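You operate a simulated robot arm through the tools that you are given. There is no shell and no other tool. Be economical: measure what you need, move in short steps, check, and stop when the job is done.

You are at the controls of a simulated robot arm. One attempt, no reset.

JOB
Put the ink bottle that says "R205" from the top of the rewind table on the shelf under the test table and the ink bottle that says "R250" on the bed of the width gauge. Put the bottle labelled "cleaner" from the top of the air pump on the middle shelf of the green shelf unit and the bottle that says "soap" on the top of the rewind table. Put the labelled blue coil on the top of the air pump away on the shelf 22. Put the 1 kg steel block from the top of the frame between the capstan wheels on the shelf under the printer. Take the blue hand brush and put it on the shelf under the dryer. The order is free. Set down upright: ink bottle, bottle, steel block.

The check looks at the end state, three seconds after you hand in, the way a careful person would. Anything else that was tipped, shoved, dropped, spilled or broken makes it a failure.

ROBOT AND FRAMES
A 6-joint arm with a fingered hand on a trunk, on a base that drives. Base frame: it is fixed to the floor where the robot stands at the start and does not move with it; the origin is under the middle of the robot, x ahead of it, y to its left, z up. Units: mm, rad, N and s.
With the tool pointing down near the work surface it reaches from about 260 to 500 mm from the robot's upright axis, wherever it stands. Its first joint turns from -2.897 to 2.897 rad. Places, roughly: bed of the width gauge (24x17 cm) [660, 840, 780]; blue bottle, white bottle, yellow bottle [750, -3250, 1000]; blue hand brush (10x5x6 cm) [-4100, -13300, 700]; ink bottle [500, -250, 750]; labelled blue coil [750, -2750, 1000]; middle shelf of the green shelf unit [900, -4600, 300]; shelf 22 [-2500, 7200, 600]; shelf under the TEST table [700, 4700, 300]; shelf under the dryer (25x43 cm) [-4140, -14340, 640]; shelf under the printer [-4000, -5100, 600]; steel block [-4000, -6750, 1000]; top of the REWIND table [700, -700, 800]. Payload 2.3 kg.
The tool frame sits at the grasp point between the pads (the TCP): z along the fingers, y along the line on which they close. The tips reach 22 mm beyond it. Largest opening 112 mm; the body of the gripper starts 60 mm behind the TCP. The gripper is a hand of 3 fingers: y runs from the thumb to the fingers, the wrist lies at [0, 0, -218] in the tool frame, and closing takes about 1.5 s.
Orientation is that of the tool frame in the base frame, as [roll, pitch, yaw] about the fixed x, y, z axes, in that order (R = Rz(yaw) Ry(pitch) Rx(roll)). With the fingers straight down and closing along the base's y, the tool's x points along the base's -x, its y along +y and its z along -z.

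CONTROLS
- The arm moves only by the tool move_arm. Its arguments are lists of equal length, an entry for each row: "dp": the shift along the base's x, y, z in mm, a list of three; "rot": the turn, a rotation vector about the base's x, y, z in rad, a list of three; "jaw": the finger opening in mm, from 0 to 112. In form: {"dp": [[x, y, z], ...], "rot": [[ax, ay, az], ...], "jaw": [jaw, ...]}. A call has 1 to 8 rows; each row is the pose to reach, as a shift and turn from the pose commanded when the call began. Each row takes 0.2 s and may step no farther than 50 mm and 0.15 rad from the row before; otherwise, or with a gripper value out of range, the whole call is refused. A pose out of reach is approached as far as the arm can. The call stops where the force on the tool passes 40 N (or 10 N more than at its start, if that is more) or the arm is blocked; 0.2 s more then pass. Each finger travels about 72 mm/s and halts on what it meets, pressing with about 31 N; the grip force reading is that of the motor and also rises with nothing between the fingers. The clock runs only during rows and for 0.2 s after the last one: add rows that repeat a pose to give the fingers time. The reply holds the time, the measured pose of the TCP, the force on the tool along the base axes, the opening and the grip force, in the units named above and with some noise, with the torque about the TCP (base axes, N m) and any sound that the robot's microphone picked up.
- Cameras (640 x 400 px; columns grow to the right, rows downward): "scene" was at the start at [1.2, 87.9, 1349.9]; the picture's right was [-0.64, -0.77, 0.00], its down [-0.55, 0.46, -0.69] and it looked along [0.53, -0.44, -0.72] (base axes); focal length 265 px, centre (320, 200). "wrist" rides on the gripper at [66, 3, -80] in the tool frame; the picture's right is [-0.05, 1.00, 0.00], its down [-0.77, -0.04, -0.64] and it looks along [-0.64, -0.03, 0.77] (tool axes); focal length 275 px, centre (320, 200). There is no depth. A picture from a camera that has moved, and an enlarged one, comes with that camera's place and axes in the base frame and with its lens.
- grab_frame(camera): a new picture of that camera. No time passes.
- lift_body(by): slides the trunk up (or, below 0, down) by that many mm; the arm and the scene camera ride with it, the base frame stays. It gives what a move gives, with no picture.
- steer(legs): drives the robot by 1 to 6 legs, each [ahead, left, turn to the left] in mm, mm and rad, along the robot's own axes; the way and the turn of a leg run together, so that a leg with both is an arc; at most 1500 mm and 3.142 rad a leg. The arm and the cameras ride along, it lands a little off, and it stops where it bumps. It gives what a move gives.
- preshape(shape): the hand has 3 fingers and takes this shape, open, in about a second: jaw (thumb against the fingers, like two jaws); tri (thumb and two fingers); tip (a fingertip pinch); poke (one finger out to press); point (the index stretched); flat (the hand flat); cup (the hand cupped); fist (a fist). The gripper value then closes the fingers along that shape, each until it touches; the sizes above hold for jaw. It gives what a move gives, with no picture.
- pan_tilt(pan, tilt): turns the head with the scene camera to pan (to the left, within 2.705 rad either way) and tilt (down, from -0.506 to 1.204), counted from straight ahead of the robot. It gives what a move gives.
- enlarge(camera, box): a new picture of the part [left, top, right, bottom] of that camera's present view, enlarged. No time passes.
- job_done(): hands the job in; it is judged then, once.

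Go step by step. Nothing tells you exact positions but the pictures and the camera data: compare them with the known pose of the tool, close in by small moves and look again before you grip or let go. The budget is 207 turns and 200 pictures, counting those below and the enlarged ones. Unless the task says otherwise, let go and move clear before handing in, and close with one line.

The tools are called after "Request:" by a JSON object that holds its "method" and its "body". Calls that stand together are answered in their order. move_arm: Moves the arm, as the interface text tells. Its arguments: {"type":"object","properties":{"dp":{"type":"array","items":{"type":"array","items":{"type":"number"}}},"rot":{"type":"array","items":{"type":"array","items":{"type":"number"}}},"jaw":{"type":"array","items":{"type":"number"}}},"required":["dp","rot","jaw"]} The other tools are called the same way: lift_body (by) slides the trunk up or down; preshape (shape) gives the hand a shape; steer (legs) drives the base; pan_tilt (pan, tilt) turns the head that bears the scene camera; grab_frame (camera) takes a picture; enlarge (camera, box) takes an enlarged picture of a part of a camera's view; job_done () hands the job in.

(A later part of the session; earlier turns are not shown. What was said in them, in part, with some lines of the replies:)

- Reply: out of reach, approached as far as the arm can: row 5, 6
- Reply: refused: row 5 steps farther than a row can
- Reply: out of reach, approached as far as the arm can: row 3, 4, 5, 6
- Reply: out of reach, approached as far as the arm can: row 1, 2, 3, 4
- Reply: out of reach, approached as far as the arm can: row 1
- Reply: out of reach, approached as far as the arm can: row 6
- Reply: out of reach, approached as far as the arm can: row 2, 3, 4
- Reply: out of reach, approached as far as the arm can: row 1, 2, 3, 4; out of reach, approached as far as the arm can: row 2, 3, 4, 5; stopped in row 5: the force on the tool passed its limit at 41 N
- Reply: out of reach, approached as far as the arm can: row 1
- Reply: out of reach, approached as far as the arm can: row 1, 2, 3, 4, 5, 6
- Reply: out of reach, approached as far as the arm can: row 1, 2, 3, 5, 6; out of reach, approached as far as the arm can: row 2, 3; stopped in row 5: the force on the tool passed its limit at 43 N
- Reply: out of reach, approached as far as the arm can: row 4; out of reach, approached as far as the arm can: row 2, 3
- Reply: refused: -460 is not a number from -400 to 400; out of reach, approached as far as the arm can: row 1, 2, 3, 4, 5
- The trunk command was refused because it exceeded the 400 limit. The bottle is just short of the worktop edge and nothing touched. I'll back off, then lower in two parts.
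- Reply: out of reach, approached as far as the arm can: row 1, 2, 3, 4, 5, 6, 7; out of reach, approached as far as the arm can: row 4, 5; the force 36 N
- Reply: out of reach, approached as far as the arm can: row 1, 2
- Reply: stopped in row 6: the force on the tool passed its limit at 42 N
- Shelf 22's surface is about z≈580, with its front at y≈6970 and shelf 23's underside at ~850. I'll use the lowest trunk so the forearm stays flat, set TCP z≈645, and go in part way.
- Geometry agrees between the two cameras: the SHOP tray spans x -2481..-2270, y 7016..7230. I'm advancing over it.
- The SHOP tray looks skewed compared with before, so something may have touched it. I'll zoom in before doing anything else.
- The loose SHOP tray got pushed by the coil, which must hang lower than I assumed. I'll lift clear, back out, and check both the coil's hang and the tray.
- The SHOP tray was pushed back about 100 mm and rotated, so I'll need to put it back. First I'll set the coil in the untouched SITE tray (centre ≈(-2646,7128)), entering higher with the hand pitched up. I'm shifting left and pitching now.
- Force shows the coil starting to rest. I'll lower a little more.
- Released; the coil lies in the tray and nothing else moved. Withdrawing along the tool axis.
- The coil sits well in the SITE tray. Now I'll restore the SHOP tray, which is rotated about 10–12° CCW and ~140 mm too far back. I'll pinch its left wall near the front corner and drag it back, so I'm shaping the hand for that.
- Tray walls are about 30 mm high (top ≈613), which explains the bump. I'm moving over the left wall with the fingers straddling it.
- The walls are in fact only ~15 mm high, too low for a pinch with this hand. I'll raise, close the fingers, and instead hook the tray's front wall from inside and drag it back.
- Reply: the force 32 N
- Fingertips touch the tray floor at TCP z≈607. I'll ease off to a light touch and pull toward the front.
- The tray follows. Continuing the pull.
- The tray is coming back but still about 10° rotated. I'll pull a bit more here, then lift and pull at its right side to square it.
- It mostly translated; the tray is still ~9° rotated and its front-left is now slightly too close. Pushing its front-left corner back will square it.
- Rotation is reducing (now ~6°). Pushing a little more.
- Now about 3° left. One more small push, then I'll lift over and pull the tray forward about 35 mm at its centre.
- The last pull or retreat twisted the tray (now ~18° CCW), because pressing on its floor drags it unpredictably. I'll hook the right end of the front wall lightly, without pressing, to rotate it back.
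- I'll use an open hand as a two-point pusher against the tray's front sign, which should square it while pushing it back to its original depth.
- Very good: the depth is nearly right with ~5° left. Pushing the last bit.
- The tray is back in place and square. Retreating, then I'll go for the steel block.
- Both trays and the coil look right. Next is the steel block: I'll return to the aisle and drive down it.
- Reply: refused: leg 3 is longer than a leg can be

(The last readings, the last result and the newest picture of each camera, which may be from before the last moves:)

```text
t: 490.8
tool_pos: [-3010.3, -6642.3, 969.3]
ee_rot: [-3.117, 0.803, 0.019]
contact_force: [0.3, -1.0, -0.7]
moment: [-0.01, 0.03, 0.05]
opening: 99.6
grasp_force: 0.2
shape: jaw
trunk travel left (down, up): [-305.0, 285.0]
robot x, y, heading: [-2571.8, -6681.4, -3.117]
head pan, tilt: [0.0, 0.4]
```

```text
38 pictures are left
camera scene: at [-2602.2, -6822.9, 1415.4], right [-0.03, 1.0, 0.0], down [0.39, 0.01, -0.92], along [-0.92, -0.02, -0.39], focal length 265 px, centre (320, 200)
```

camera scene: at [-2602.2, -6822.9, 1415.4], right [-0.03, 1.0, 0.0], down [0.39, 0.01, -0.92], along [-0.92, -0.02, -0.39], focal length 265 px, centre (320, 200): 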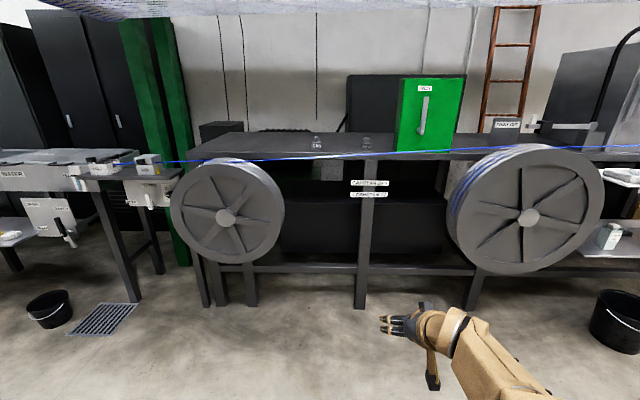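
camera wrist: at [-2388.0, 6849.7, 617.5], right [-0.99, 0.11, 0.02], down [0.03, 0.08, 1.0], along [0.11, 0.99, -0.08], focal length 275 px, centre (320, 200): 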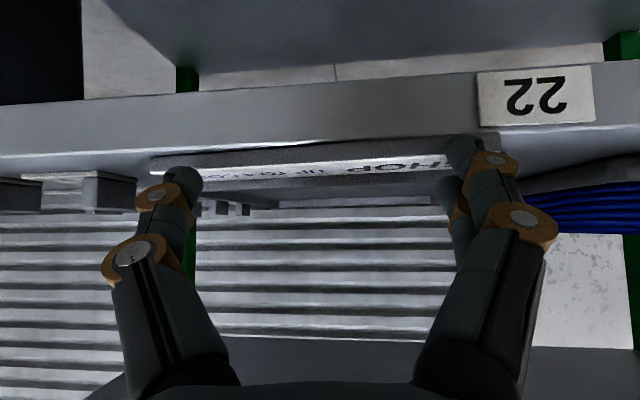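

Request:
{"method": "enlarge", "body": {"camera": "scene", "box": [280, 115, 440, 215]}}

Request:
{"method": "enlarge", "body": {"camera": "scene", "box": [310, 130, 374, 170]}}

```text
4.00 times, centred on (360, 165) of scene
camera zoom: at [-2602.2, -6822.9, 1415.4], right [-0.03, 1.0, 0.0], down [0.39, 0.01, -0.92], along [-0.92, -0.02, -0.39], focal length 1059 px, centre (160, 340)
```

zoom: 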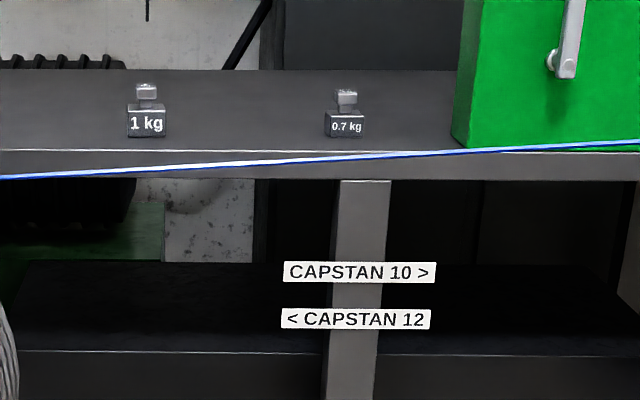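

```text
10.00 times, centred on (342, 150) of scene
camera zoom: at [-2602.2, -6822.9, 1415.4], right [-0.03, 1.0, 0.0], down [0.39, 0.01, -0.92], along [-0.92, -0.02, -0.39], focal length 2648 px, centre (100, 700)
```

zoom: 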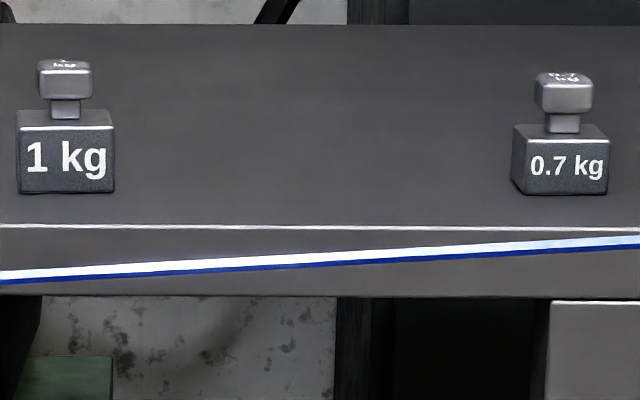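

The 1 kg block is the left one; a blue wire runs along the front, so I must come in above it. I'll raise the trunk and go closer for depth.

Request:
{"method": "lift_body", "body": {"by": 270}}

Request:
{"method": "steer", "body": {"legs": [[400, 130, -0.025]]}}

Request:
{"method": "enlarge", "body": {"camera": "scene", "box": [240, 120, 440, 270]}}

Request:
{"method": "grab_frame", "body": {"camera": "wrist"}}

```text
t: 493.6
tool_pos: [-3009.8, -6642.0, 1238.3]
ee_rot: [-3.117, 0.804, 0.019]
contact_force: [0.1, -0.6, 0.0]
moment: [0.03, 0.01, -0.02]
opening: 100.2
grasp_force: 0.0
shape: jaw
trunk travel left (down, up): [-575.0, 15.0]
robot x, y, heading: [-2572.4, -6673.3, -3.118]
head pan, tilt: [0.0, 0.4]
```

```text
t: 496.1
tool_pos: [-3403.7, -6767.1, 1238.8]
ee_rot: [-3.119, 0.803, -0.005]
contact_force: [-1.6, -0.4, -0.1]
moment: [-0.01, 0.01, -0.03]
opening: 99.8
grasp_force: 0.0
shape: jaw
trunk travel left (down, up): [-575.0, 15.0]
robot x, y, heading: [-2968.6, -6816.9, -3.141]
head pan, tilt: [0.0, 0.4]
```

```text
2.67 times, centred on (340, 195) of scene
camera zoom: at [-3001.0, -6957.3, 1685.4], right [0.0, 1.0, 0.0], down [0.39, 0.0, -0.92], along [-0.92, 0.0, -0.39], focal length 706 px, centre (267, 213)
```

zoom: 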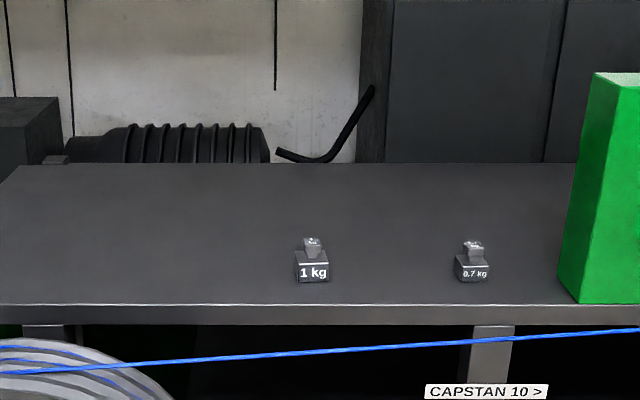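

```text
34 pictures are left
camera wrist: at [-3299.8, -6772.5, 1247.8], right [-0.05, -1.0, 0.02], down [-0.08, 0.02, 1.0], along [-1.0, 0.05, -0.08], focal length 275 px, centre (320, 200)
```

wrist: 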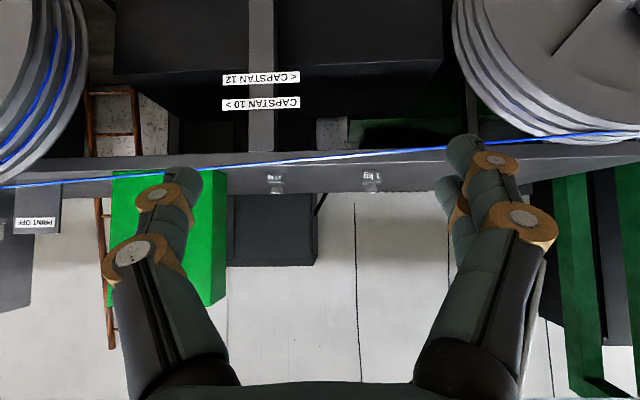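

The 1 kg block is at about (-4092,-6876), base z≈1096; the wire is at x≈-3845, z≈1120. I'll place the robot between the wheels, a little right of the block, and reach over the wire.

Request:
{"method": "steer", "body": {"legs": [[505, -115, 0]]}}

Request:
{"method": "move_arm", "body": {"dp": [[-20, -30, 0], [-45, -65, 0], [-70, -100, 0], [-95, -135, 0], [-120, -170, 0], [-145, -200, 0], [-165, -222, 0], [-175, -228, -5]], "rot": [[0, 0, 0], [0, 0, 0], [0, 0, 0], [0, 0, 0], [0, 0, 0], [0, 0, 0], [0, 0, 0], [0, 0, 0]], "jaw": [95, 92, 92, 92, 92, 92, 92, 92]}}

Request:
{"method": "grab_frame", "body": {"camera": "wrist"}}

```text
t: 499.1
tool_pos: [-3906.0, -6653.5, 1238.7]
ee_rot: [-3.118, 0.801, -0.007]
contact_force: [-0.9, -0.1, 0.6]
moment: [-0.03, 0.02, -0.01]
opening: 100.0
grasp_force: 0.0
shape: jaw
trunk travel left (down, up): [-575.0, 15.0]
robot x, y, heading: [-3472.7, -6706.4, -3.137]
head pan, tilt: [0.0, 0.4]
```

```text
t: 500.9
tool_pos: [-4060.1, -6874.4, 1232.6]
ee_rot: [-3.117, 0.802, -0.006]
contact_force: [0.6, -0.5, -0.6]
moment: [0.01, 0.01, -0.02]
opening: 92.0
grasp_force: 0.0
shape: jaw
out of reach, approached as far as the arm can: row 7, 8
trunk travel left (down, up): [-575.0, 15.0]
robot x, y, heading: [-3473.2, -6700.6, -3.136]
head pan, tilt: [0.0, 0.4]
```

```text
33 pictures are left
camera wrist: at [-3956.7, -6879.6, 1242.6], right [-0.06, -1.0, 0.02], down [-0.08, 0.02, 1.0], along [-1.0, 0.05, -0.08], focal length 275 px, centre (320, 200)
```

wrist: 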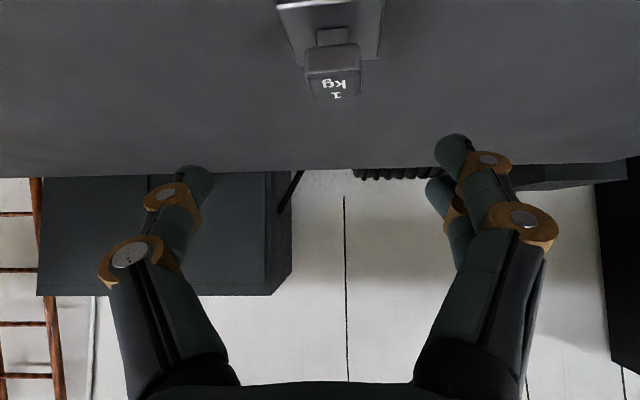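

Request:
{"method": "move_arm", "body": {"dp": [[-8, -2, -30], [-16, -4, -60], [-24, -4, -85], [-32, -4, -102]], "rot": [[0, 0, 0], [0, 0, 0], [0, 0, 0], [0, 0, 0]], "jaw": [92, 92, 92, 92]}}

Request:
{"method": "grab_frame", "body": {"camera": "wrist"}}

```text
t: 501.9
tool_pos: [-4089.2, -6879.4, 1130.0]
ee_rot: [-3.117, 0.801, -0.006]
contact_force: [-0.1, -0.6, -0.2]
moment: [0.0, 0.0, 0.0]
opening: 92.3
grasp_force: 0.0
shape: jaw
out of reach, approached as far as the arm can: row 4
trunk travel left (down, up): [-575.0, 15.0]
robot x, y, heading: [-3468.9, -6702.7, -3.141]
head pan, tilt: [0.0, 0.4]
```

```text
32 pictures are left
camera wrist: at [-3985.8, -6884.5, 1139.2], right [-0.06, -1.0, 0.02], down [-0.08, 0.02, 1.0], along [-1.0, 0.05, -0.08], focal length 275 px, centre (320, 200)
```

wrist: 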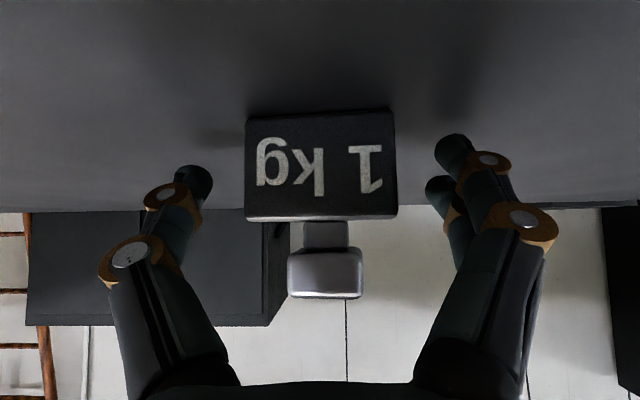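

Request:
{"method": "steer", "body": {"legs": [[12, 0, 0]]}}

Request:
{"method": "move_arm", "body": {"dp": [[0, 0, 0], [0, 0, 0], [0, 0, 0], [0, 0, 0], [0, 0, 0], [0, 0, 0]], "rot": [[0, 0, 0], [0, 0, 0], [0, 0, 0], [0, 0, 0], [0, 0, 0], [0, 0, 0]], "jaw": [75, 60, 48, 40, 35, 35]}}

Request:
{"method": "move_arm", "body": {"dp": [[0, 0, 15], [5, 0, 40], [15, 0, 80], [35, 10, 110], [70, 30, 120], [110, 50, 120]], "rot": [[0, 0, 0], [0, 0, 0], [0, 0, 0], [0, 0, 0], [0, 0, 0], [0, 0, 0]], "jaw": [35, 35, 35, 35, 35, 35]}}

Request:
{"method": "grab_frame", "body": {"camera": "wrist"}}

```text
t: 502.7
tool_pos: [-4101.1, -6878.7, 1131.7]
ee_rot: [-3.116, 0.803, -0.006]
contact_force: [-0.8, -0.6, 1.4]
moment: [0.0, -0.05, 0.01]
opening: 92.1
grasp_force: 0.2
shape: jaw
trunk travel left (down, up): [-575.0, 15.0]
robot x, y, heading: [-3483.5, -6699.8, -3.142]
head pan, tilt: [0.0, 0.4]
```

```text
t: 504.1
tool_pos: [-4101.7, -6878.4, 1130.6]
ee_rot: [-3.116, 0.801, -0.006]
contact_force: [0.0, -0.3, -0.6]
moment: [-0.01, 0.05, 0.1]
opening: 47.9
grasp_force: 30.9
shape: jaw
trunk travel left (down, up): [-575.0, 15.0]
robot x, y, heading: [-3483.8, -6706.8, -3.138]
head pan, tilt: [0.0, 0.4]
```

```text
t: 505.5
tool_pos: [-4053.2, -6857.3, 1279.9]
ee_rot: [-3.114, 0.799, -0.005]
contact_force: [0.0, -0.3, -9.2]
moment: [0.03, -0.06, -0.03]
opening: 47.8
grasp_force: 31.0
shape: jaw
out of reach, approached as far as the arm can: row 3, 5, 6
trunk travel left (down, up): [-575.0, 15.0]
robot x, y, heading: [-3483.9, -6700.3, -3.141]
head pan, tilt: [0.0, 0.4]
```

```text
31 pictures are left
camera wrist: at [-3949.3, -6864.2, 1289.0], right [-0.06, -1.0, 0.02], down [-0.08, 0.02, 1.0], along [-0.99, 0.06, -0.08], focal length 275 px, centre (320, 200)
```

wrist: 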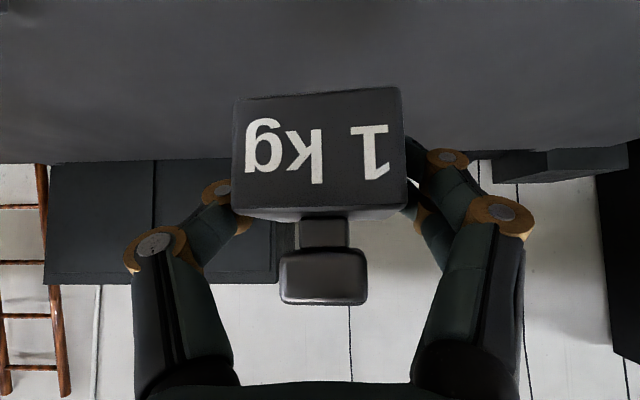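

The block is held securely above the wire. I'll back out and strafe to the printer.

Request:
{"method": "steer", "body": {"legs": [[-700, 0, 0], [0, -1500, 0]]}}

Request:
{"method": "lift_body", "body": {"by": -300}}

Request:
{"method": "pan_tilt", "body": {"pan": -0.15, "tilt": 0.45}}

Request:
{"method": "grab_frame", "body": {"camera": "scene"}}

```text
t: 516.4
tool_pos: [-3352.5, -5358.2, 1279.8]
ee_rot: [-3.116, 0.8, -0.001]
contact_force: [0.6, -1.2, -9.7]
moment: [0.02, -0.03, -0.02]
opening: 47.7
grasp_force: 30.5
shape: jaw
trunk travel left (down, up): [-575.0, 15.0]
robot x, y, heading: [-2784.8, -5193.3, -3.132]
head pan, tilt: [0.0, 0.4]
```

```text
t: 519.4
tool_pos: [-3351.6, -5358.0, 979.3]
ee_rot: [-3.117, 0.796, -0.002]
contact_force: [0.5, -0.1, -9.6]
moment: [-0.01, 0.0, -0.01]
opening: 47.8
grasp_force: 30.6
shape: jaw
trunk travel left (down, up): [-275.0, 315.0]
robot x, y, heading: [-2779.7, -5199.4, -3.134]
head pan, tilt: [0.0, 0.4]
```

```text
t: 520.1
tool_pos: [-3352.3, -5358.8, 979.1]
ee_rot: [-3.116, 0.797, 0.0]
contact_force: [0.4, 0.4, -10.2]
moment: [0.0, -0.05, 0.01]
opening: 47.7
grasp_force: 31.2
shape: jaw
trunk travel left (down, up): [-275.0, 315.0]
robot x, y, heading: [-2782.5, -5200.0, -3.14]
head pan, tilt: [-0.15, 0.45]
```

```text
30 pictures are left
camera scene: at [-2816.1, -5329.2, 1380.6], right [0.14, 0.99, 0.0], down [0.43, -0.06, -0.9], along [-0.89, 0.13, -0.44], focal length 265 px, centre (320, 200)
```

scene: 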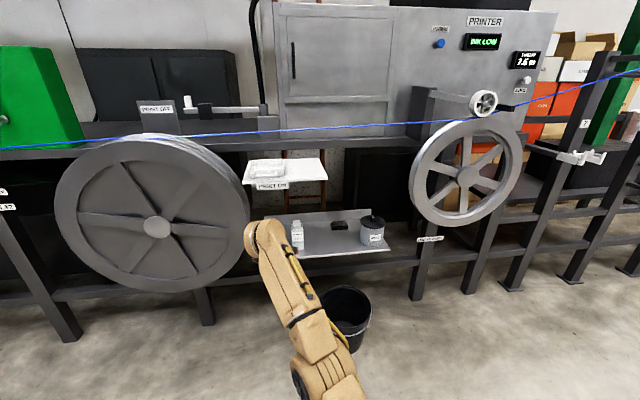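

Request:
{"method": "enlarge", "body": {"camera": "scene", "box": [230, 140, 430, 270]}}

```text
3.08 times, centred on (330, 205) of scene
camera zoom: at [-2816.1, -5329.2, 1380.6], right [0.14, 0.99, 0.0], down [0.43, -0.06, -0.9], along [-0.89, 0.13, -0.44], focal length 815 px, centre (289, 185)
```

zoom: 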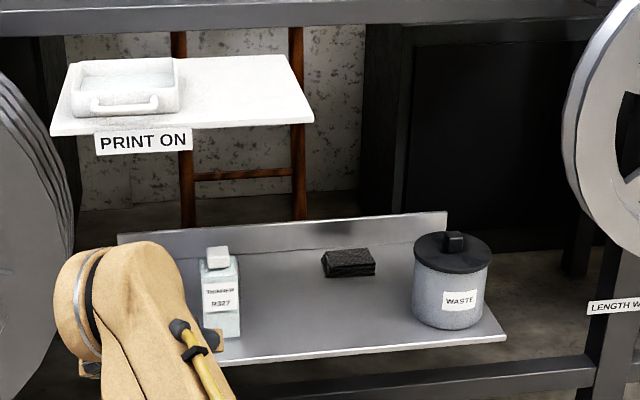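

The lower shelf (THINNER bottle on the left, WASTE jar on the right) has free room at the front middle, about (-3850,-5115). I'll lower the trunk, centre the arm and approach, staying clear of the bin.

Request:
{"method": "move_arm", "body": {"dp": [[0, 40, 0], [0, 80, 0], [0, 120, 0], [0, 150, 0]], "rot": [[0, 0, 0], [0, 0, 0], [0, 0, 0], [0, 0, 0]], "jaw": [35, 35, 35, 35]}}

Request:
{"method": "lift_body", "body": {"by": -275}}

Request:
{"method": "steer", "body": {"legs": [[350, -93, 0]]}}

Request:
{"method": "grab_frame", "body": {"camera": "wrist"}}

Request:
{"method": "grab_frame", "body": {"camera": "scene"}}

```text
t: 521.1
tool_pos: [-3379.3, -5206.7, 995.2]
ee_rot: [-3.115, 0.796, 0.0]
contact_force: [0.5, -0.8, -9.7]
moment: [-0.01, -0.02, 0.03]
opening: 47.6
grasp_force: 31.3
shape: jaw
out of reach, approached as far as the arm can: row 1, 2, 3, 4
trunk travel left (down, up): [-275.0, 315.0]
robot x, y, heading: [-2787.1, -5201.9, -3.134]
head pan, tilt: [-0.15, 0.45]
```

```text
t: 523.9
tool_pos: [-3378.0, -5207.6, 719.5]
ee_rot: [-3.117, 0.795, -0.002]
contact_force: [0.7, -0.4, -10.6]
moment: [0.01, -0.04, 0.0]
opening: 47.6
grasp_force: 30.3
shape: jaw
trunk travel left (down, up): [0.0, 590.0]
robot x, y, heading: [-2784.6, -5202.5, -3.134]
head pan, tilt: [-0.15, 0.45]
```

```text
t: 526.2
tool_pos: [-3725.3, -5111.8, 719.9]
ee_rot: [-3.114, 0.795, -0.008]
contact_force: [-0.1, -1.1, -9.3]
moment: [0.02, -0.05, -0.03]
opening: 47.5
grasp_force: 30.7
shape: jaw
trunk travel left (down, up): [0.0, 590.0]
robot x, y, heading: [-3130.7, -5109.5, 3.142]
head pan, tilt: [-0.15, 0.45]
```

```text
28 pictures are left
camera wrist: at [-3622.5, -5117.8, 729.6], right [-0.06, -1.0, 0.02], down [-0.08, 0.02, 1.0], along [-0.99, 0.06, -0.08], focal length 275 px, centre (320, 200)
```

wrist: 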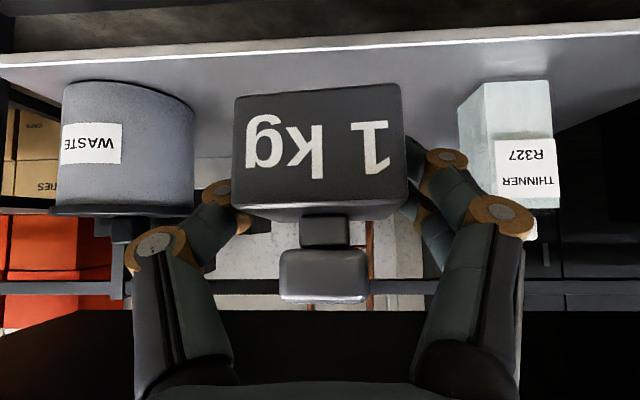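

```text
27 pictures are left
camera scene: at [-3164.7, -5235.7, 1105.7], right [0.15, 0.99, 0.0], down [0.43, -0.07, -0.9], along [-0.89, 0.14, -0.44], focal length 265 px, centre (320, 200)
```

scene: 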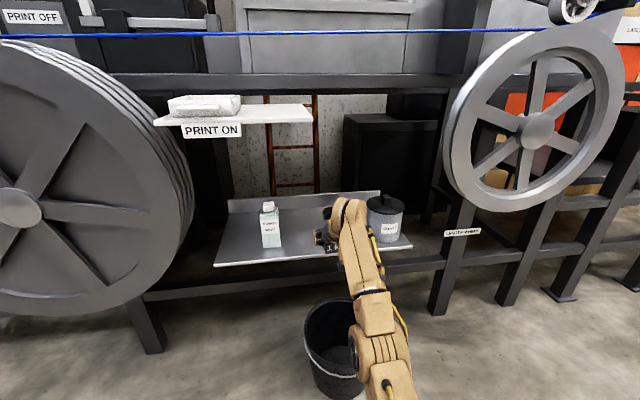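

Request:
{"method": "steer", "body": {"legs": [[108, 0, 0]]}}

Request:
{"method": "move_arm", "body": {"dp": [[-5, 0, -20], [-15, 0, -40], [-28, 0, -58], [-36, 0, -66]], "rot": [[0, 0, 0], [0, 0, 0], [0, 0, 0], [0, 0, 0]], "jaw": [35, 35, 35, 35]}}

Request:
{"method": "enlarge", "body": {"camera": "scene", "box": [190, 160, 440, 320]}}

```text
t: 527.4
tool_pos: [-3833.1, -5109.9, 720.7]
ee_rot: [-3.116, 0.798, -0.009]
contact_force: [0.7, -0.9, -9.6]
moment: [0.02, -0.03, -0.04]
opening: 47.7
grasp_force: 31.3
shape: jaw
trunk travel left (down, up): [0.0, 590.0]
robot x, y, heading: [-3239.8, -5105.4, 3.136]
head pan, tilt: [-0.15, 0.45]
```

```text
t: 528.4
tool_pos: [-3869.7, -5110.4, 652.0]
ee_rot: [-3.117, 0.795, -0.01]
contact_force: [-0.5, 0.5, -10.4]
moment: [0.02, -0.02, -0.01]
opening: 47.6
grasp_force: 31.0
shape: jaw
out of reach, approached as far as the arm can: row 1, 2
trunk travel left (down, up): [0.0, 590.0]
robot x, y, heading: [-3237.7, -5104.8, 3.142]
head pan, tilt: [-0.15, 0.45]
```

```text
2.50 times, centred on (315, 240) of scene
camera zoom: at [-3272.6, -5235.5, 1105.7], right [0.15, 0.99, 0.0], down [0.43, -0.07, -0.9], along [-0.89, 0.14, -0.44], focal length 662 px, centre (332, 100)
```

zoom: 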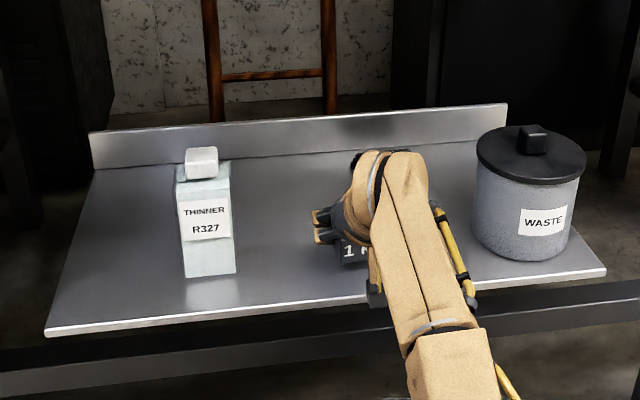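

Well positioned over the free area. Lowering to contact.

Request:
{"method": "move_arm", "body": {"dp": [[0, 0, -6], [0, 0, -12], [0, 0, -17], [0, 0, -21], [0, 0, -25], [0, 0, -29], [0, 0, -33]], "rot": [[0, 0, 0], [0, 0, 0], [0, 0, 0], [0, 0, 0], [0, 0, 0], [0, 0, 0], [0, 0, 0]], "jaw": [35, 35, 35, 35, 35, 35, 35]}}

```text
t: 530.0
tool_pos: [-3874.0, -5110.8, 629.4]
ee_rot: [-3.115, 0.805, -0.009]
contact_force: [6.0, 0.4, 21.3]
moment: [-0.1, 0.13, -0.05]
opening: 47.6
grasp_force: 31.1
shape: jaw
out of reach, approached as far as the arm can: row 4, 5, 6, 7
trunk travel left (down, up): [0.0, 590.0]
robot x, y, heading: [-3239.4, -5105.8, 3.143]
head pan, tilt: [-0.15, 0.45]
```

Request:
{"method": "move_arm", "body": {"dp": [[0, 0, 6], [0, 0, 8], [0, 0, 8], [0, 0, 8], [0, 0, 8]], "rot": [[0, 0, 0], [0, 0, 0], [0, 0, 0], [0, 0, 0], [0, 0, 0]], "jaw": [40, 50, 62, 76, 80]}}

Request:
{"method": "grab_frame", "body": {"camera": "wrist"}}

```text
t: 531.2
tool_pos: [-3875.5, -5112.1, 632.1]
ee_rot: [-3.114, 0.798, -0.008]
contact_force: [0.1, -0.7, 1.0]
moment: [-0.01, 0.02, -0.01]
opening: 79.4
grasp_force: 0.1
shape: jaw
trunk travel left (down, up): [0.0, 590.0]
robot x, y, heading: [-3240.6, -5106.8, 3.137]
head pan, tilt: [-0.15, 0.45]
```

```text
25 pictures are left
camera wrist: at [-3772.9, -5117.7, 641.6], right [-0.06, -1.0, 0.02], down [-0.08, 0.02, 1.0], along [-0.99, 0.06, -0.08], focal length 275 px, centre (320, 200)
```

wrist: 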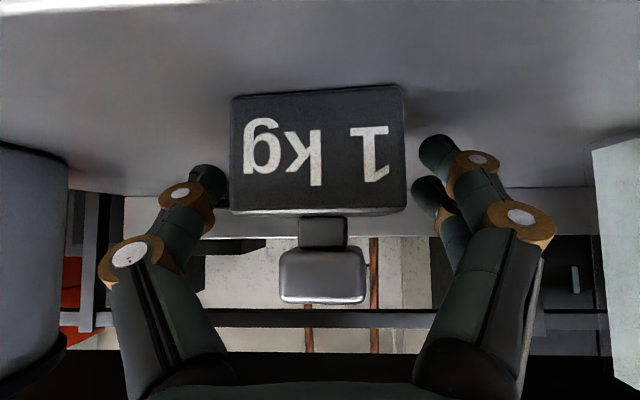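

The 1 kg block stands upright on the printer shelf. I'll back out, retract, and drive on toward the brush at the far end.

Request:
{"method": "steer", "body": {"legs": [[-850, 0, 0]]}}

Request:
{"method": "lift_body", "body": {"by": 290}}

Request:
{"method": "move_arm", "body": {"dp": [[40, 0, 20], [80, 0, 40], [120, 0, 60], [150, 0, 70]], "rot": [[0, 0, 0], [0, 0, 0], [0, 0, 0], [0, 0, 0]], "jaw": [80, 80, 80, 80]}}

Request:
{"method": "grab_frame", "body": {"camera": "scene"}}

Request:
{"method": "steer", "body": {"legs": [[0, 1500, 0], [0, 1500, 0], [0, 1500, 0]]}}

Request:
{"method": "pan_tilt", "body": {"pan": 1.0, "tilt": 0.35}}

Request:
{"method": "grab_frame", "body": {"camera": "scene"}}

```text
t: 535.7
tool_pos: [-3030.6, -5115.1, 631.1]
ee_rot: [-3.115, 0.796, 0.002]
contact_force: [0.0, -0.2, 0.1]
moment: [-0.01, 0.02, 0.0]
opening: 79.8
grasp_force: 0.1
shape: jaw
trunk travel left (down, up): [0.0, 590.0]
robot x, y, heading: [-2396.8, -5106.0, -3.133]
head pan, tilt: [-0.15, 0.45]
```

```text
t: 538.6
tool_pos: [-3029.9, -5114.5, 922.2]
ee_rot: [-3.115, 0.797, 0.002]
contact_force: [0.0, 0.3, -0.2]
moment: [-0.03, 0.0, 0.01]
opening: 79.5
grasp_force: 0.0
shape: jaw
trunk travel left (down, up): [-290.0, 300.0]
robot x, y, heading: [-2390.7, -5105.0, -3.134]
head pan, tilt: [-0.15, 0.45]
```

```text
t: 539.6
tool_pos: [-2982.1, -5120.0, 1015.6]
ee_rot: [-3.116, 0.797, 0.001]
contact_force: [0.0, -0.1, -0.1]
moment: [0.01, -0.01, 0.01]
opening: 79.7
grasp_force: 0.0
shape: jaw
out of reach, approached as far as the arm can: row 1, 2, 3, 4
trunk travel left (down, up): [-290.0, 300.0]
robot x, y, heading: [-2394.2, -5103.2, -3.132]
head pan, tilt: [-0.15, 0.45]
```

```text
24 pictures are left
camera scene: at [-2423.9, -5232.7, 1395.7], right [0.14, 0.99, 0.0], down [0.43, -0.06, -0.9], along [-0.89, 0.13, -0.44], focal length 265 px, centre (320, 200)
```

scene: 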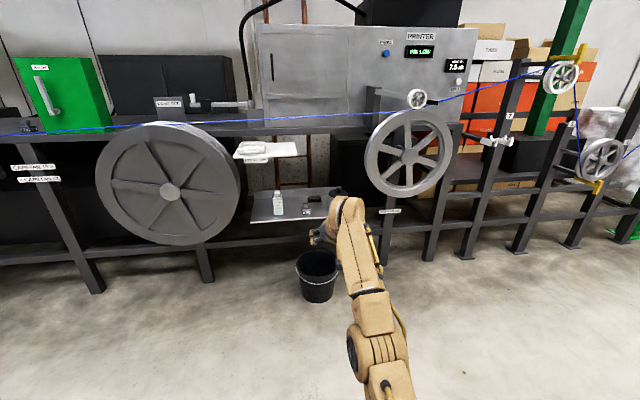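

```text
t: 561.2
tool_pos: [-2947.3, -9640.0, 1014.8]
ee_rot: [-3.116, 0.795, -0.008]
contact_force: [-0.2, -0.3, 0.9]
moment: [-0.01, -0.01, 0.0]
opening: 79.6
grasp_force: 0.0
shape: jaw
trunk travel left (down, up): [-290.0, 300.0]
robot x, y, heading: [-2358.1, -9630.1, 3.139]
head pan, tilt: [-0.15, 0.45]
```

```text
t: 562.6
tool_pos: [-2947.7, -9638.9, 1015.5]
ee_rot: [-3.116, 0.797, -0.01]
contact_force: [0.3, -0.2, 0.5]
moment: [-0.02, -0.02, 0.02]
opening: 79.7
grasp_force: 0.1
shape: jaw
trunk travel left (down, up): [-290.0, 300.0]
robot x, y, heading: [-2357.2, -9631.6, 3.142]
head pan, tilt: [1.0, 0.351]
```

```text
23 pictures are left
camera scene: at [-2349.9, -9849.6, 1404.9], right [-0.84, 0.54, 0.0], down [0.19, 0.29, -0.94], along [-0.51, -0.79, -0.34], focal length 265 px, centre (320, 200)
```

scene: 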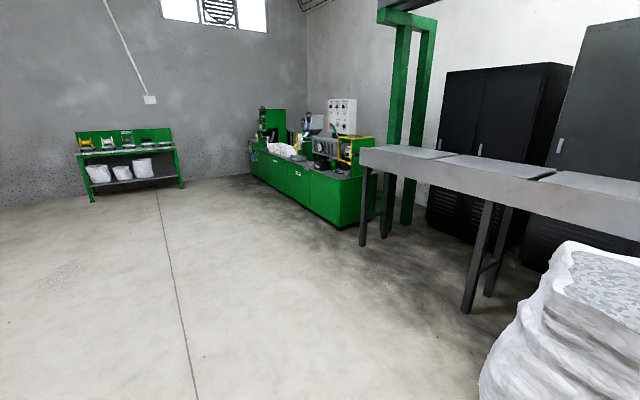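

Request:
{"method": "steer", "body": {"legs": [[0, 1500, 0], [0, 1500, 0], [350, 550, 0]]}}

Request:
{"method": "pan_tilt", "body": {"pan": 0.2, "tilt": 0.45}}

Request:
{"method": "grab_frame", "body": {"camera": "scene"}}

```text
t: 580.2
tool_pos: [-3345.8, -13169.7, 1017.3]
ee_rot: [-3.115, 0.795, -0.026]
contact_force: [0.8, 0.3, -0.4]
moment: [0.01, -0.03, 0.05]
opening: 79.6
grasp_force: 0.2
shape: jaw
trunk travel left (down, up): [-290.0, 300.0]
robot x, y, heading: [-2752.3, -13169.7, 3.119]
head pan, tilt: [1.0, 0.351]
```

```text
t: 581.4
tool_pos: [-3345.3, -13169.0, 1016.5]
ee_rot: [-3.115, 0.795, -0.027]
contact_force: [0.4, -0.2, 0.9]
moment: [-0.01, -0.05, -0.01]
opening: 79.4
grasp_force: 0.1
shape: jaw
trunk travel left (down, up): [-290.0, 300.0]
robot x, y, heading: [-2760.3, -13171.8, 3.124]
head pan, tilt: [0.201, 0.45]
```

```text
22 pictures are left
camera scene: at [-2789.4, -13329.3, 1395.7], right [-0.18, 0.98, 0.0], down [0.43, 0.08, -0.9], along [-0.89, -0.16, -0.44], focal length 265 px, centre (320, 200)
```

scene: 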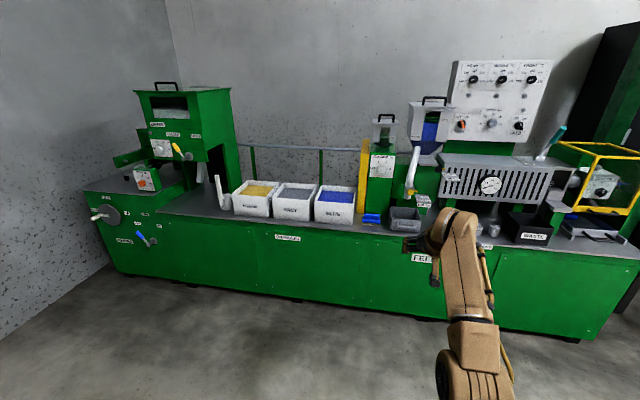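

Request:
{"method": "enlarge", "body": {"camera": "scene", "box": [310, 120, 450, 250]}}

Request:
{"method": "enlarge", "body": {"camera": "scene", "box": [70, 70, 260, 270]}}

```text
3.08 times, centred on (380, 185) of scene
camera zoom: at [-2789.4, -13329.3, 1395.7], right [-0.18, 0.98, 0.0], down [0.43, 0.08, -0.9], along [-0.89, -0.16, -0.44], focal length 815 px, centre (135, 246)
```

zoom: 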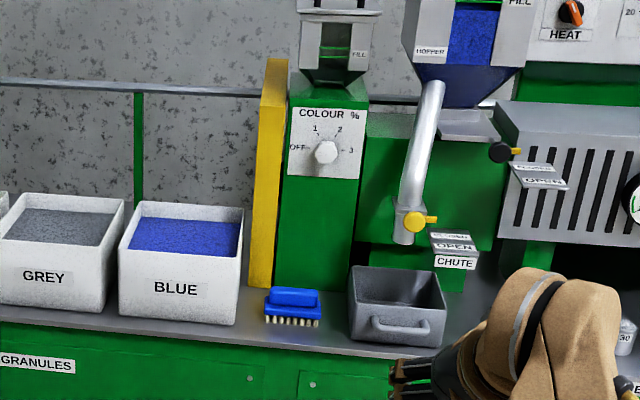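

```text
2.00 times, centred on (165, 170) of scene
camera zoom: at [-2789.4, -13329.3, 1395.7], right [-0.18, 0.98, 0.0], down [0.43, 0.08, -0.9], along [-0.89, -0.16, -0.44], focal length 530 px, centre (630, 260)
```

zoom: 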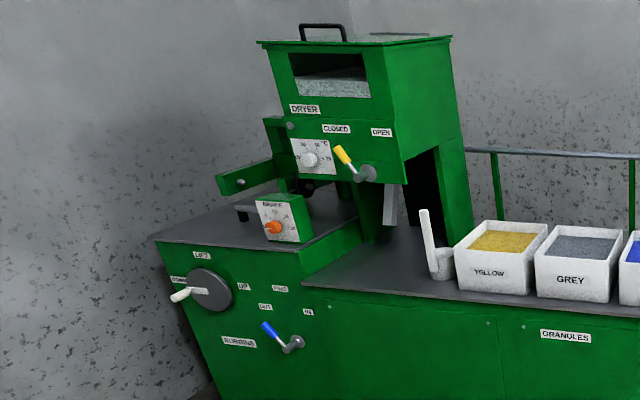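

The blue brush stands on the machine's counter at about (-4066,-13277) between the BLUE box and a grey tray. The dryer's shelf is further left. I'll lower and line up with the brush.

Request:
{"method": "lift_body", "body": {"by": -215}}

Request:
{"method": "steer", "body": {"legs": [[400, 105, 0.018]]}}

Request:
{"method": "move_arm", "body": {"dp": [[0, 0, -35], [0, 0, -70], [0, 0, -95]], "rot": [[0, 0, 0], [0, 0, 0], [0, 0, 0]], "jaw": [95, 112, 112]}}

Request:
{"method": "grab_frame", "body": {"camera": "wrist"}}

```text
t: 583.7
tool_pos: [-3344.0, -13168.5, 800.2]
ee_rot: [-3.115, 0.795, -0.028]
contact_force: [-0.9, 0.2, -0.2]
moment: [-0.02, -0.02, -0.02]
opening: 79.6
grasp_force: 0.1
shape: jaw
trunk travel left (down, up): [-75.0, 515.0]
robot x, y, heading: [-2756.1, -13172.5, 3.119]
head pan, tilt: [0.201, 0.45]
```

```text
t: 586.2
tool_pos: [-3747.6, -13282.2, 800.7]
ee_rot: [-3.116, 0.795, -0.007]
contact_force: [0.1, 0.6, -0.9]
moment: [-0.05, -0.01, -0.01]
opening: 79.5
grasp_force: 0.0
shape: jaw
trunk travel left (down, up): [-75.0, 515.0]
robot x, y, heading: [-3155.6, -13272.1, 3.143]
head pan, tilt: [0.201, 0.45]
```

```text
t: 587.0
tool_pos: [-3786.7, -13284.0, 721.8]
ee_rot: [-3.117, 0.795, -0.007]
contact_force: [-0.5, -1.1, 0.3]
moment: [0.02, 0.01, 0.0]
opening: 111.8
grasp_force: 0.0
shape: jaw
out of reach, approached as far as the arm can: row 1, 2, 3
trunk travel left (down, up): [-75.0, 515.0]
robot x, y, heading: [-3158.3, -13272.6, 3.14]
head pan, tilt: [0.201, 0.45]
```

```text
19 pictures are left
camera wrist: at [-3683.0, -13290.4, 731.4], right [-0.06, -1.0, 0.01], down [-0.09, 0.02, 1.0], along [-0.99, 0.06, -0.09], focal length 275 px, centre (320, 200)
```

wrist: 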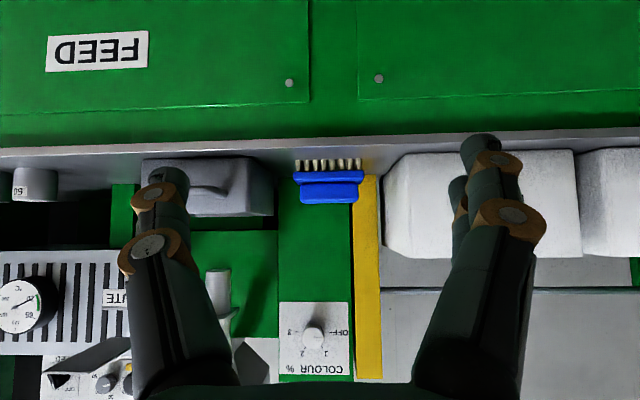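

The brush is centred with ~27 mm gaps on each side. I'll align precisely and drive in part way.

Request:
{"method": "move_arm", "body": {"dp": [[0, 2, -15], [5, 5, -32]], "rot": [[0, 0, 0], [0, 0, 0]], "jaw": [110, 110]}}

Request:
{"method": "steer", "body": {"legs": [[180, 0, 0]]}}

Request:
{"method": "grab_frame", "body": {"camera": "wrist"}}

```text
t: 587.6
tool_pos: [-3796.0, -13279.0, 693.6]
ee_rot: [-3.119, 0.795, -0.009]
contact_force: [0.3, 0.5, 0.3]
moment: [-0.01, 0.01, 0.01]
opening: 110.3
grasp_force: 0.0
shape: jaw
out of reach, approached as far as the arm can: row 1, 2
trunk travel left (down, up): [-75.0, 515.0]
robot x, y, heading: [-3155.1, -13272.0, 3.143]
head pan, tilt: [0.201, 0.45]
```

```text
t: 589.1
tool_pos: [-3974.1, -13280.6, 694.7]
ee_rot: [-3.115, 0.793, -0.007]
contact_force: [-0.3, 0.8, 0.1]
moment: [0.0, 0.0, -0.01]
opening: 110.3
grasp_force: 0.1
shape: jaw
trunk travel left (down, up): [-75.0, 515.0]
robot x, y, heading: [-3336.6, -13270.1, -3.141]
head pan, tilt: [0.201, 0.45]
```

```text
18 pictures are left
camera wrist: at [-3871.2, -13286.7, 704.1], right [-0.06, -1.0, 0.02], down [-0.09, 0.02, 1.0], along [-0.99, 0.06, -0.09], focal length 275 px, centre (320, 200)
```

wrist: 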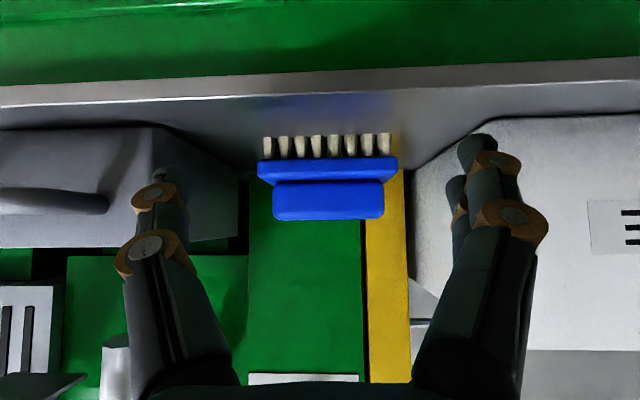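

The fit is better than I feared, with about 55 mm free on each side. Going in to grip.

Request:
{"method": "steer", "body": {"legs": [[88, 0, 0]]}}

Request:
{"method": "move_arm", "body": {"dp": [[0, 0, -6], [0, 0, -12], [0, 0, -12], [0, 0, -12], [0, 0, -12], [0, 0, -12]], "rot": [[0, 0, 0], [0, 0, 0], [0, 0, 0], [0, 0, 0], [0, 0, 0], [0, 0, 0]], "jaw": [110, 110, 100, 92, 86, 86]}}

Request:
{"method": "grab_frame", "body": {"camera": "wrist"}}

```text
t: 590.2
tool_pos: [-4063.8, -13281.2, 694.7]
ee_rot: [-3.116, 0.794, -0.007]
contact_force: [0.3, -0.6, 0.5]
moment: [0.01, 0.05, -0.04]
opening: 110.1
grasp_force: 0.1
shape: jaw
trunk travel left (down, up): [-75.0, 515.0]
robot x, y, heading: [-3427.6, -13271.0, -3.141]
head pan, tilt: [0.201, 0.45]
```

```text
t: 591.6
tool_pos: [-4069.2, -13280.3, 683.3]
ee_rot: [-3.11, 0.794, -0.005]
contact_force: [-1.5, -1.2, 5.1]
moment: [0.24, 0.06, 0.05]
opening: 86.2
grasp_force: 31.2
shape: jaw
out of reach, approached as far as the arm can: row 2, 3
trunk travel left (down, up): [-75.0, 515.0]
robot x, y, heading: [-3423.9, -13271.5, -3.137]
head pan, tilt: [0.201, 0.45]
```

```text
17 pictures are left
camera wrist: at [-3965.4, -13286.1, 694.5], right [-0.06, -1.0, 0.01], down [-0.09, 0.02, 1.0], along [-0.99, 0.06, -0.09], focal length 275 px, centre (320, 200)
```

wrist: 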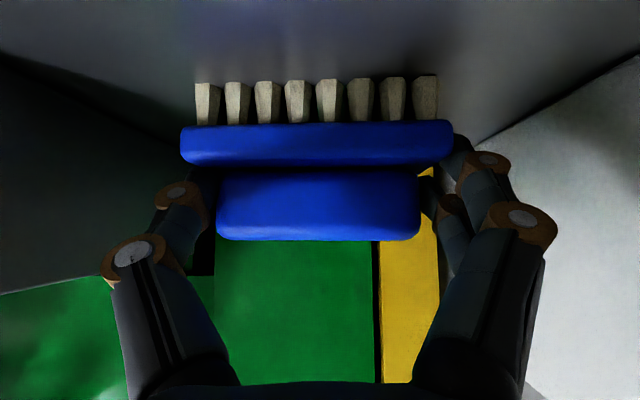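

Request:
{"method": "move_arm", "body": {"dp": [[0, 0, 10], [0, 0, 30], [0, 0, 60], [0, 0, 80]], "rot": [[0, 0, 0], [0, 0, 0], [0, 0, 0], [0, 0, 0]], "jaw": [78, 78, 78, 78]}}

Request:
{"method": "grab_frame", "body": {"camera": "wrist"}}

```text
t: 592.6
tool_pos: [-4044.7, -13280.5, 753.6]
ee_rot: [-3.117, 0.796, -0.009]
contact_force: [0.4, 0.5, -1.0]
moment: [-0.03, -0.02, -0.03]
opening: 85.8
grasp_force: 30.8
shape: jaw
out of reach, approached as far as the arm can: row 3, 4
trunk travel left (down, up): [-75.0, 515.0]
robot x, y, heading: [-3427.4, -13274.3, -3.141]
head pan, tilt: [0.201, 0.45]
```

```text
16 pictures are left
camera wrist: at [-3940.7, -13285.9, 763.4], right [-0.06, -1.0, 0.02], down [-0.09, 0.02, 1.0], along [-0.99, 0.06, -0.09], focal length 275 px, centre (320, 200)
```

wrist: 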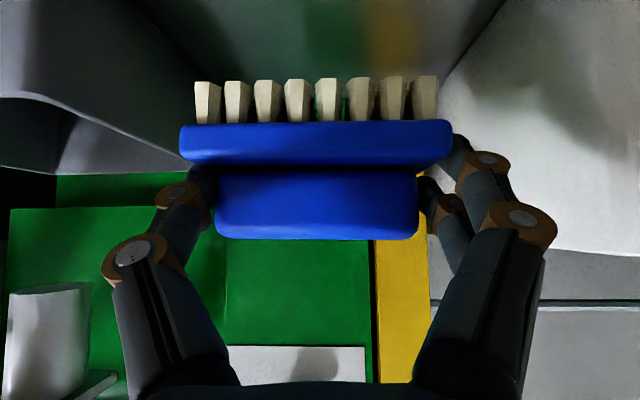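

The brush is held level. I'll back off and move left to the dryer.

Request:
{"method": "steer", "body": {"legs": [[-500, 0, 0], [0, 1060, 0]]}}

Request:
{"method": "pan_tilt", "body": {"pan": 0.0, "tilt": 0.35}}

Request:
{"method": "grab_frame", "body": {"camera": "scene"}}

```text
t: 600.6
tool_pos: [-3541.2, -14352.4, 753.3]
ee_rot: [-3.117, 0.795, -0.001]
contact_force: [0.0, 0.0, -1.2]
moment: [-0.03, -0.02, 0.0]
opening: 86.2
grasp_force: 31.1
shape: jaw
trunk travel left (down, up): [-75.0, 515.0]
robot x, y, heading: [-2922.6, -14341.3, -3.136]
head pan, tilt: [0.201, 0.45]
```

```text
t: 601.4
tool_pos: [-3540.8, -14351.4, 753.6]
ee_rot: [-3.117, 0.793, -0.003]
contact_force: [0.1, -0.1, -1.5]
moment: [-0.03, 0.0, -0.04]
opening: 85.8
grasp_force: 30.6
shape: jaw
trunk travel left (down, up): [-75.0, 515.0]
robot x, y, heading: [-2920.9, -14336.1, -3.133]
head pan, tilt: [0.0, 0.351]
```

```text
15 pictures are left
camera scene: at [-2954.8, -14481.2, 1189.9], right [-0.01, 1.0, 0.0], down [0.34, 0.0, -0.94], along [-0.94, -0.01, -0.34], focal length 265 px, centre (320, 200)
```

scene: 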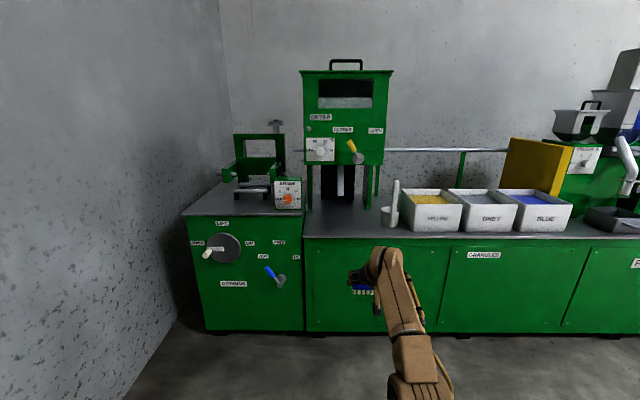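

Request:
{"method": "enlarge", "body": {"camera": "scene", "box": [270, 120, 430, 270]}}

Request:
{"method": "grab_frame", "body": {"camera": "wrist"}}

```text
2.67 times, centred on (350, 195) of scene
camera zoom: at [-2954.8, -14481.2, 1189.9], right [-0.01, 1.0, 0.0], down [0.34, 0.0, -0.94], along [-0.94, -0.01, -0.34], focal length 706 px, centre (240, 213)
```

zoom: 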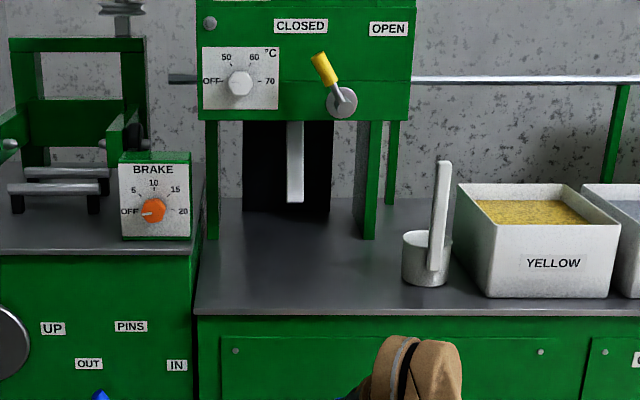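

```text
13 pictures are left
camera wrist: at [-3436.7, -14356.8, 763.3], right [-0.05, -1.0, 0.02], down [-0.09, 0.02, 1.0], along [-0.99, 0.05, -0.09], focal length 275 px, centre (320, 200)
```

wrist: 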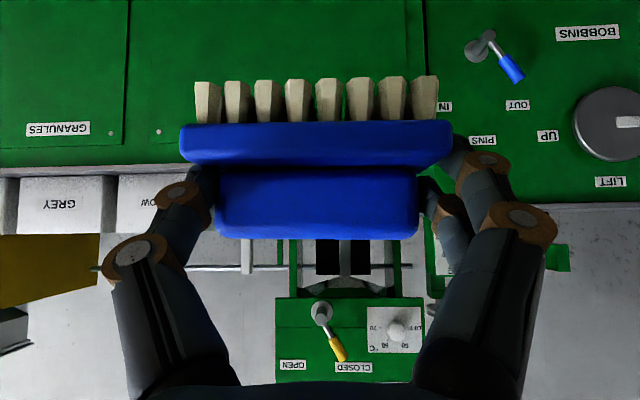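

The shelf under the dryer is the free counter in front of the dryer's posts, with its centre at about (-4140,-14340). I'm driving in above it.

Request:
{"method": "steer", "body": {"legs": [[560, 0, 0]]}}

Request:
{"method": "move_arm", "body": {"dp": [[-5, 5, -20], [-15, 5, -40], [-22, 5, -55]], "rot": [[0, 0, 0], [0, 0, 0], [0, 0, 0]], "jaw": [78, 78, 78]}}

Request:
{"method": "enlarge", "body": {"camera": "scene", "box": [240, 140, 460, 320]}}

```text
t: 604.6
tool_pos: [-4095.9, -14358.7, 753.3]
ee_rot: [-3.117, 0.795, 0.002]
contact_force: [-0.5, -0.2, -2.0]
moment: [0.0, -0.04, 0.03]
opening: 86.4
grasp_force: 31.1
shape: jaw
trunk travel left (down, up): [-75.0, 515.0]
robot x, y, heading: [-3474.4, -14342.4, -3.124]
head pan, tilt: [0.0, 0.351]
```

```text
t: 605.4
tool_pos: [-4118.7, -14355.3, 698.3]
ee_rot: [-3.118, 0.794, 0.004]
contact_force: [-0.6, 0.2, -1.6]
moment: [-0.04, 0.0, -0.03]
opening: 85.8
grasp_force: 31.0
shape: jaw
trunk travel left (down, up): [-75.0, 515.0]
robot x, y, heading: [-3482.4, -14342.2, -3.13]
head pan, tilt: [0.0, 0.351]
```

```text
2.22 times, centred on (350, 230) of scene
camera zoom: at [-3509.7, -14486.6, 1189.9], right [-0.01, 1.0, 0.0], down [0.34, 0.0, -0.94], along [-0.94, -0.01, -0.34], focal length 588 px, centre (253, 133)
```

zoom: 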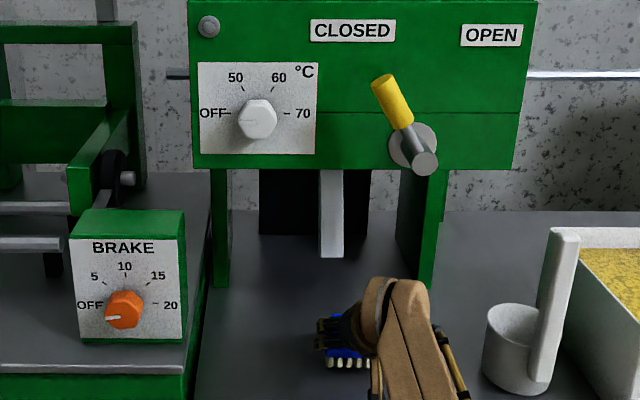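

Request:
{"method": "move_arm", "body": {"dp": [[0, 0, -4], [0, 0, -8], [0, 0, -11], [0, 0, -14], [0, 0, -17], [0, 0, -20], [0, 0, -23]], "rot": [[0, 0, 0], [0, 0, 0], [0, 0, 0], [0, 0, 0], [0, 0, 0], [0, 0, 0], [0, 0, 0]], "jaw": [78, 78, 78, 78, 78, 78, 78]}}

```text
t: 607.1
tool_pos: [-4118.5, -14355.4, 683.6]
ee_rot: [-3.108, 0.814, 0.014]
contact_force: [1.0, -1.5, 16.7]
moment: [0.82, 0.15, -0.07]
opening: 85.5
grasp_force: 31.0
shape: jaw
trunk travel left (down, up): [-75.0, 515.0]
robot x, y, heading: [-3474.0, -14345.1, -3.13]
head pan, tilt: [0.0, 0.351]
stopped in row 7: the force on the tool passed its limit at 41 N (the readings are from after the stop); the commanded pose is now the measured one
```

Request:
{"method": "move_arm", "body": {"dp": [[0, 0, 1], [0, 0, 2], [0, 0, 2], [0, 0, 2], [0, 0, 2], [0, 0, 2]], "rot": [[0, -0.015, 0], [0, -0.015, 0], [0, -0.015, 0], [0, -0.015, 0], [0, -0.015, 0], [0, -0.015, 0]], "jaw": [80, 88, 96, 104, 112, 112]}}

Request:
{"method": "grab_frame", "body": {"camera": "wrist"}}

```text
t: 608.5
tool_pos: [-4119.7, -14354.9, 681.0]
ee_rot: [-3.113, 0.788, 0.009]
contact_force: [-0.1, 0.3, -0.9]
moment: [0.01, 0.02, -0.01]
opening: 112.1
grasp_force: 0.1
shape: jaw
trunk travel left (down, up): [-75.0, 515.0]
robot x, y, heading: [-3481.4, -14344.1, -3.127]
head pan, tilt: [0.0, 0.351]
```

```text
11 pictures are left
camera wrist: at [-4015.6, -14359.3, 691.1], right [-0.04, -1.0, 0.01], down [-0.09, 0.02, 1.0], along [-0.99, 0.04, -0.09], focal length 275 px, centre (320, 200)
```

wrist: 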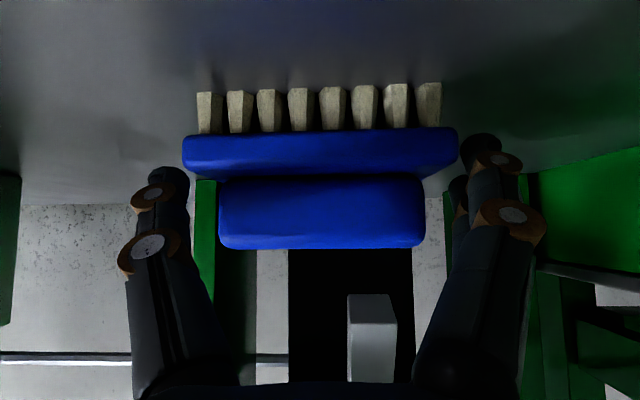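

Brush is down and the hand open. Backing straight out.

Request:
{"method": "steer", "body": {"legs": [[-350, 0, 0]]}}

Request:
{"method": "grab_frame", "body": {"camera": "scene"}}

Request:
{"method": "enlarge", "body": {"camera": "scene", "box": [270, 140, 450, 280]}}

```text
t: 610.8
tool_pos: [-3769.4, -14351.6, 681.6]
ee_rot: [-3.111, 0.79, 0.011]
contact_force: [-0.4, 0.4, -0.3]
moment: [0.0, 0.02, 0.01]
opening: 111.9
grasp_force: 0.0
shape: jaw
trunk travel left (down, up): [-75.0, 515.0]
robot x, y, heading: [-3128.4, -14341.8, -3.132]
head pan, tilt: [0.0, 0.351]
```

```text
10 pictures are left
camera scene: at [-3160.4, -14482.3, 1189.9], right [-0.01, 1.0, 0.0], down [0.34, 0.0, -0.94], along [-0.94, -0.01, -0.34], focal length 265 px, centre (320, 200)
```

scene: 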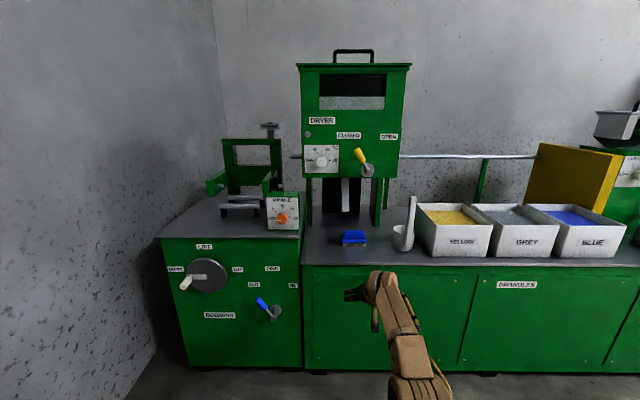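

```text
2.86 times, centred on (360, 210) of scene
camera zoom: at [-3160.4, -14482.3, 1189.9], right [-0.01, 1.0, 0.0], down [0.34, 0.0, -0.94], along [-0.94, -0.01, -0.34], focal length 757 px, centre (206, 171)
```

zoom: 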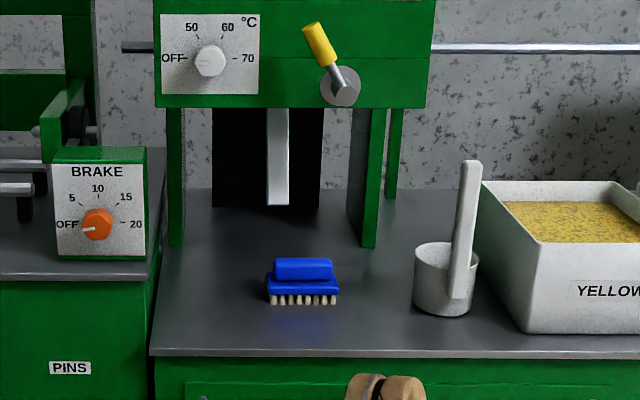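

The brush stands on the shelf under the dryer, so all seven items are in place. The hand is clear, so I'm handing in.

Request:
{"method": "job_done", "body": {}}

```text
The job is handed in.
```

All seven items are at their requested places and the job is handed in. One thing went wrong: while placing the coil I pushed the loose SHOP tray on shelf 22, and moved it back square to within about 1 cm. The coil itself lies in the SITE tray on that shelf.
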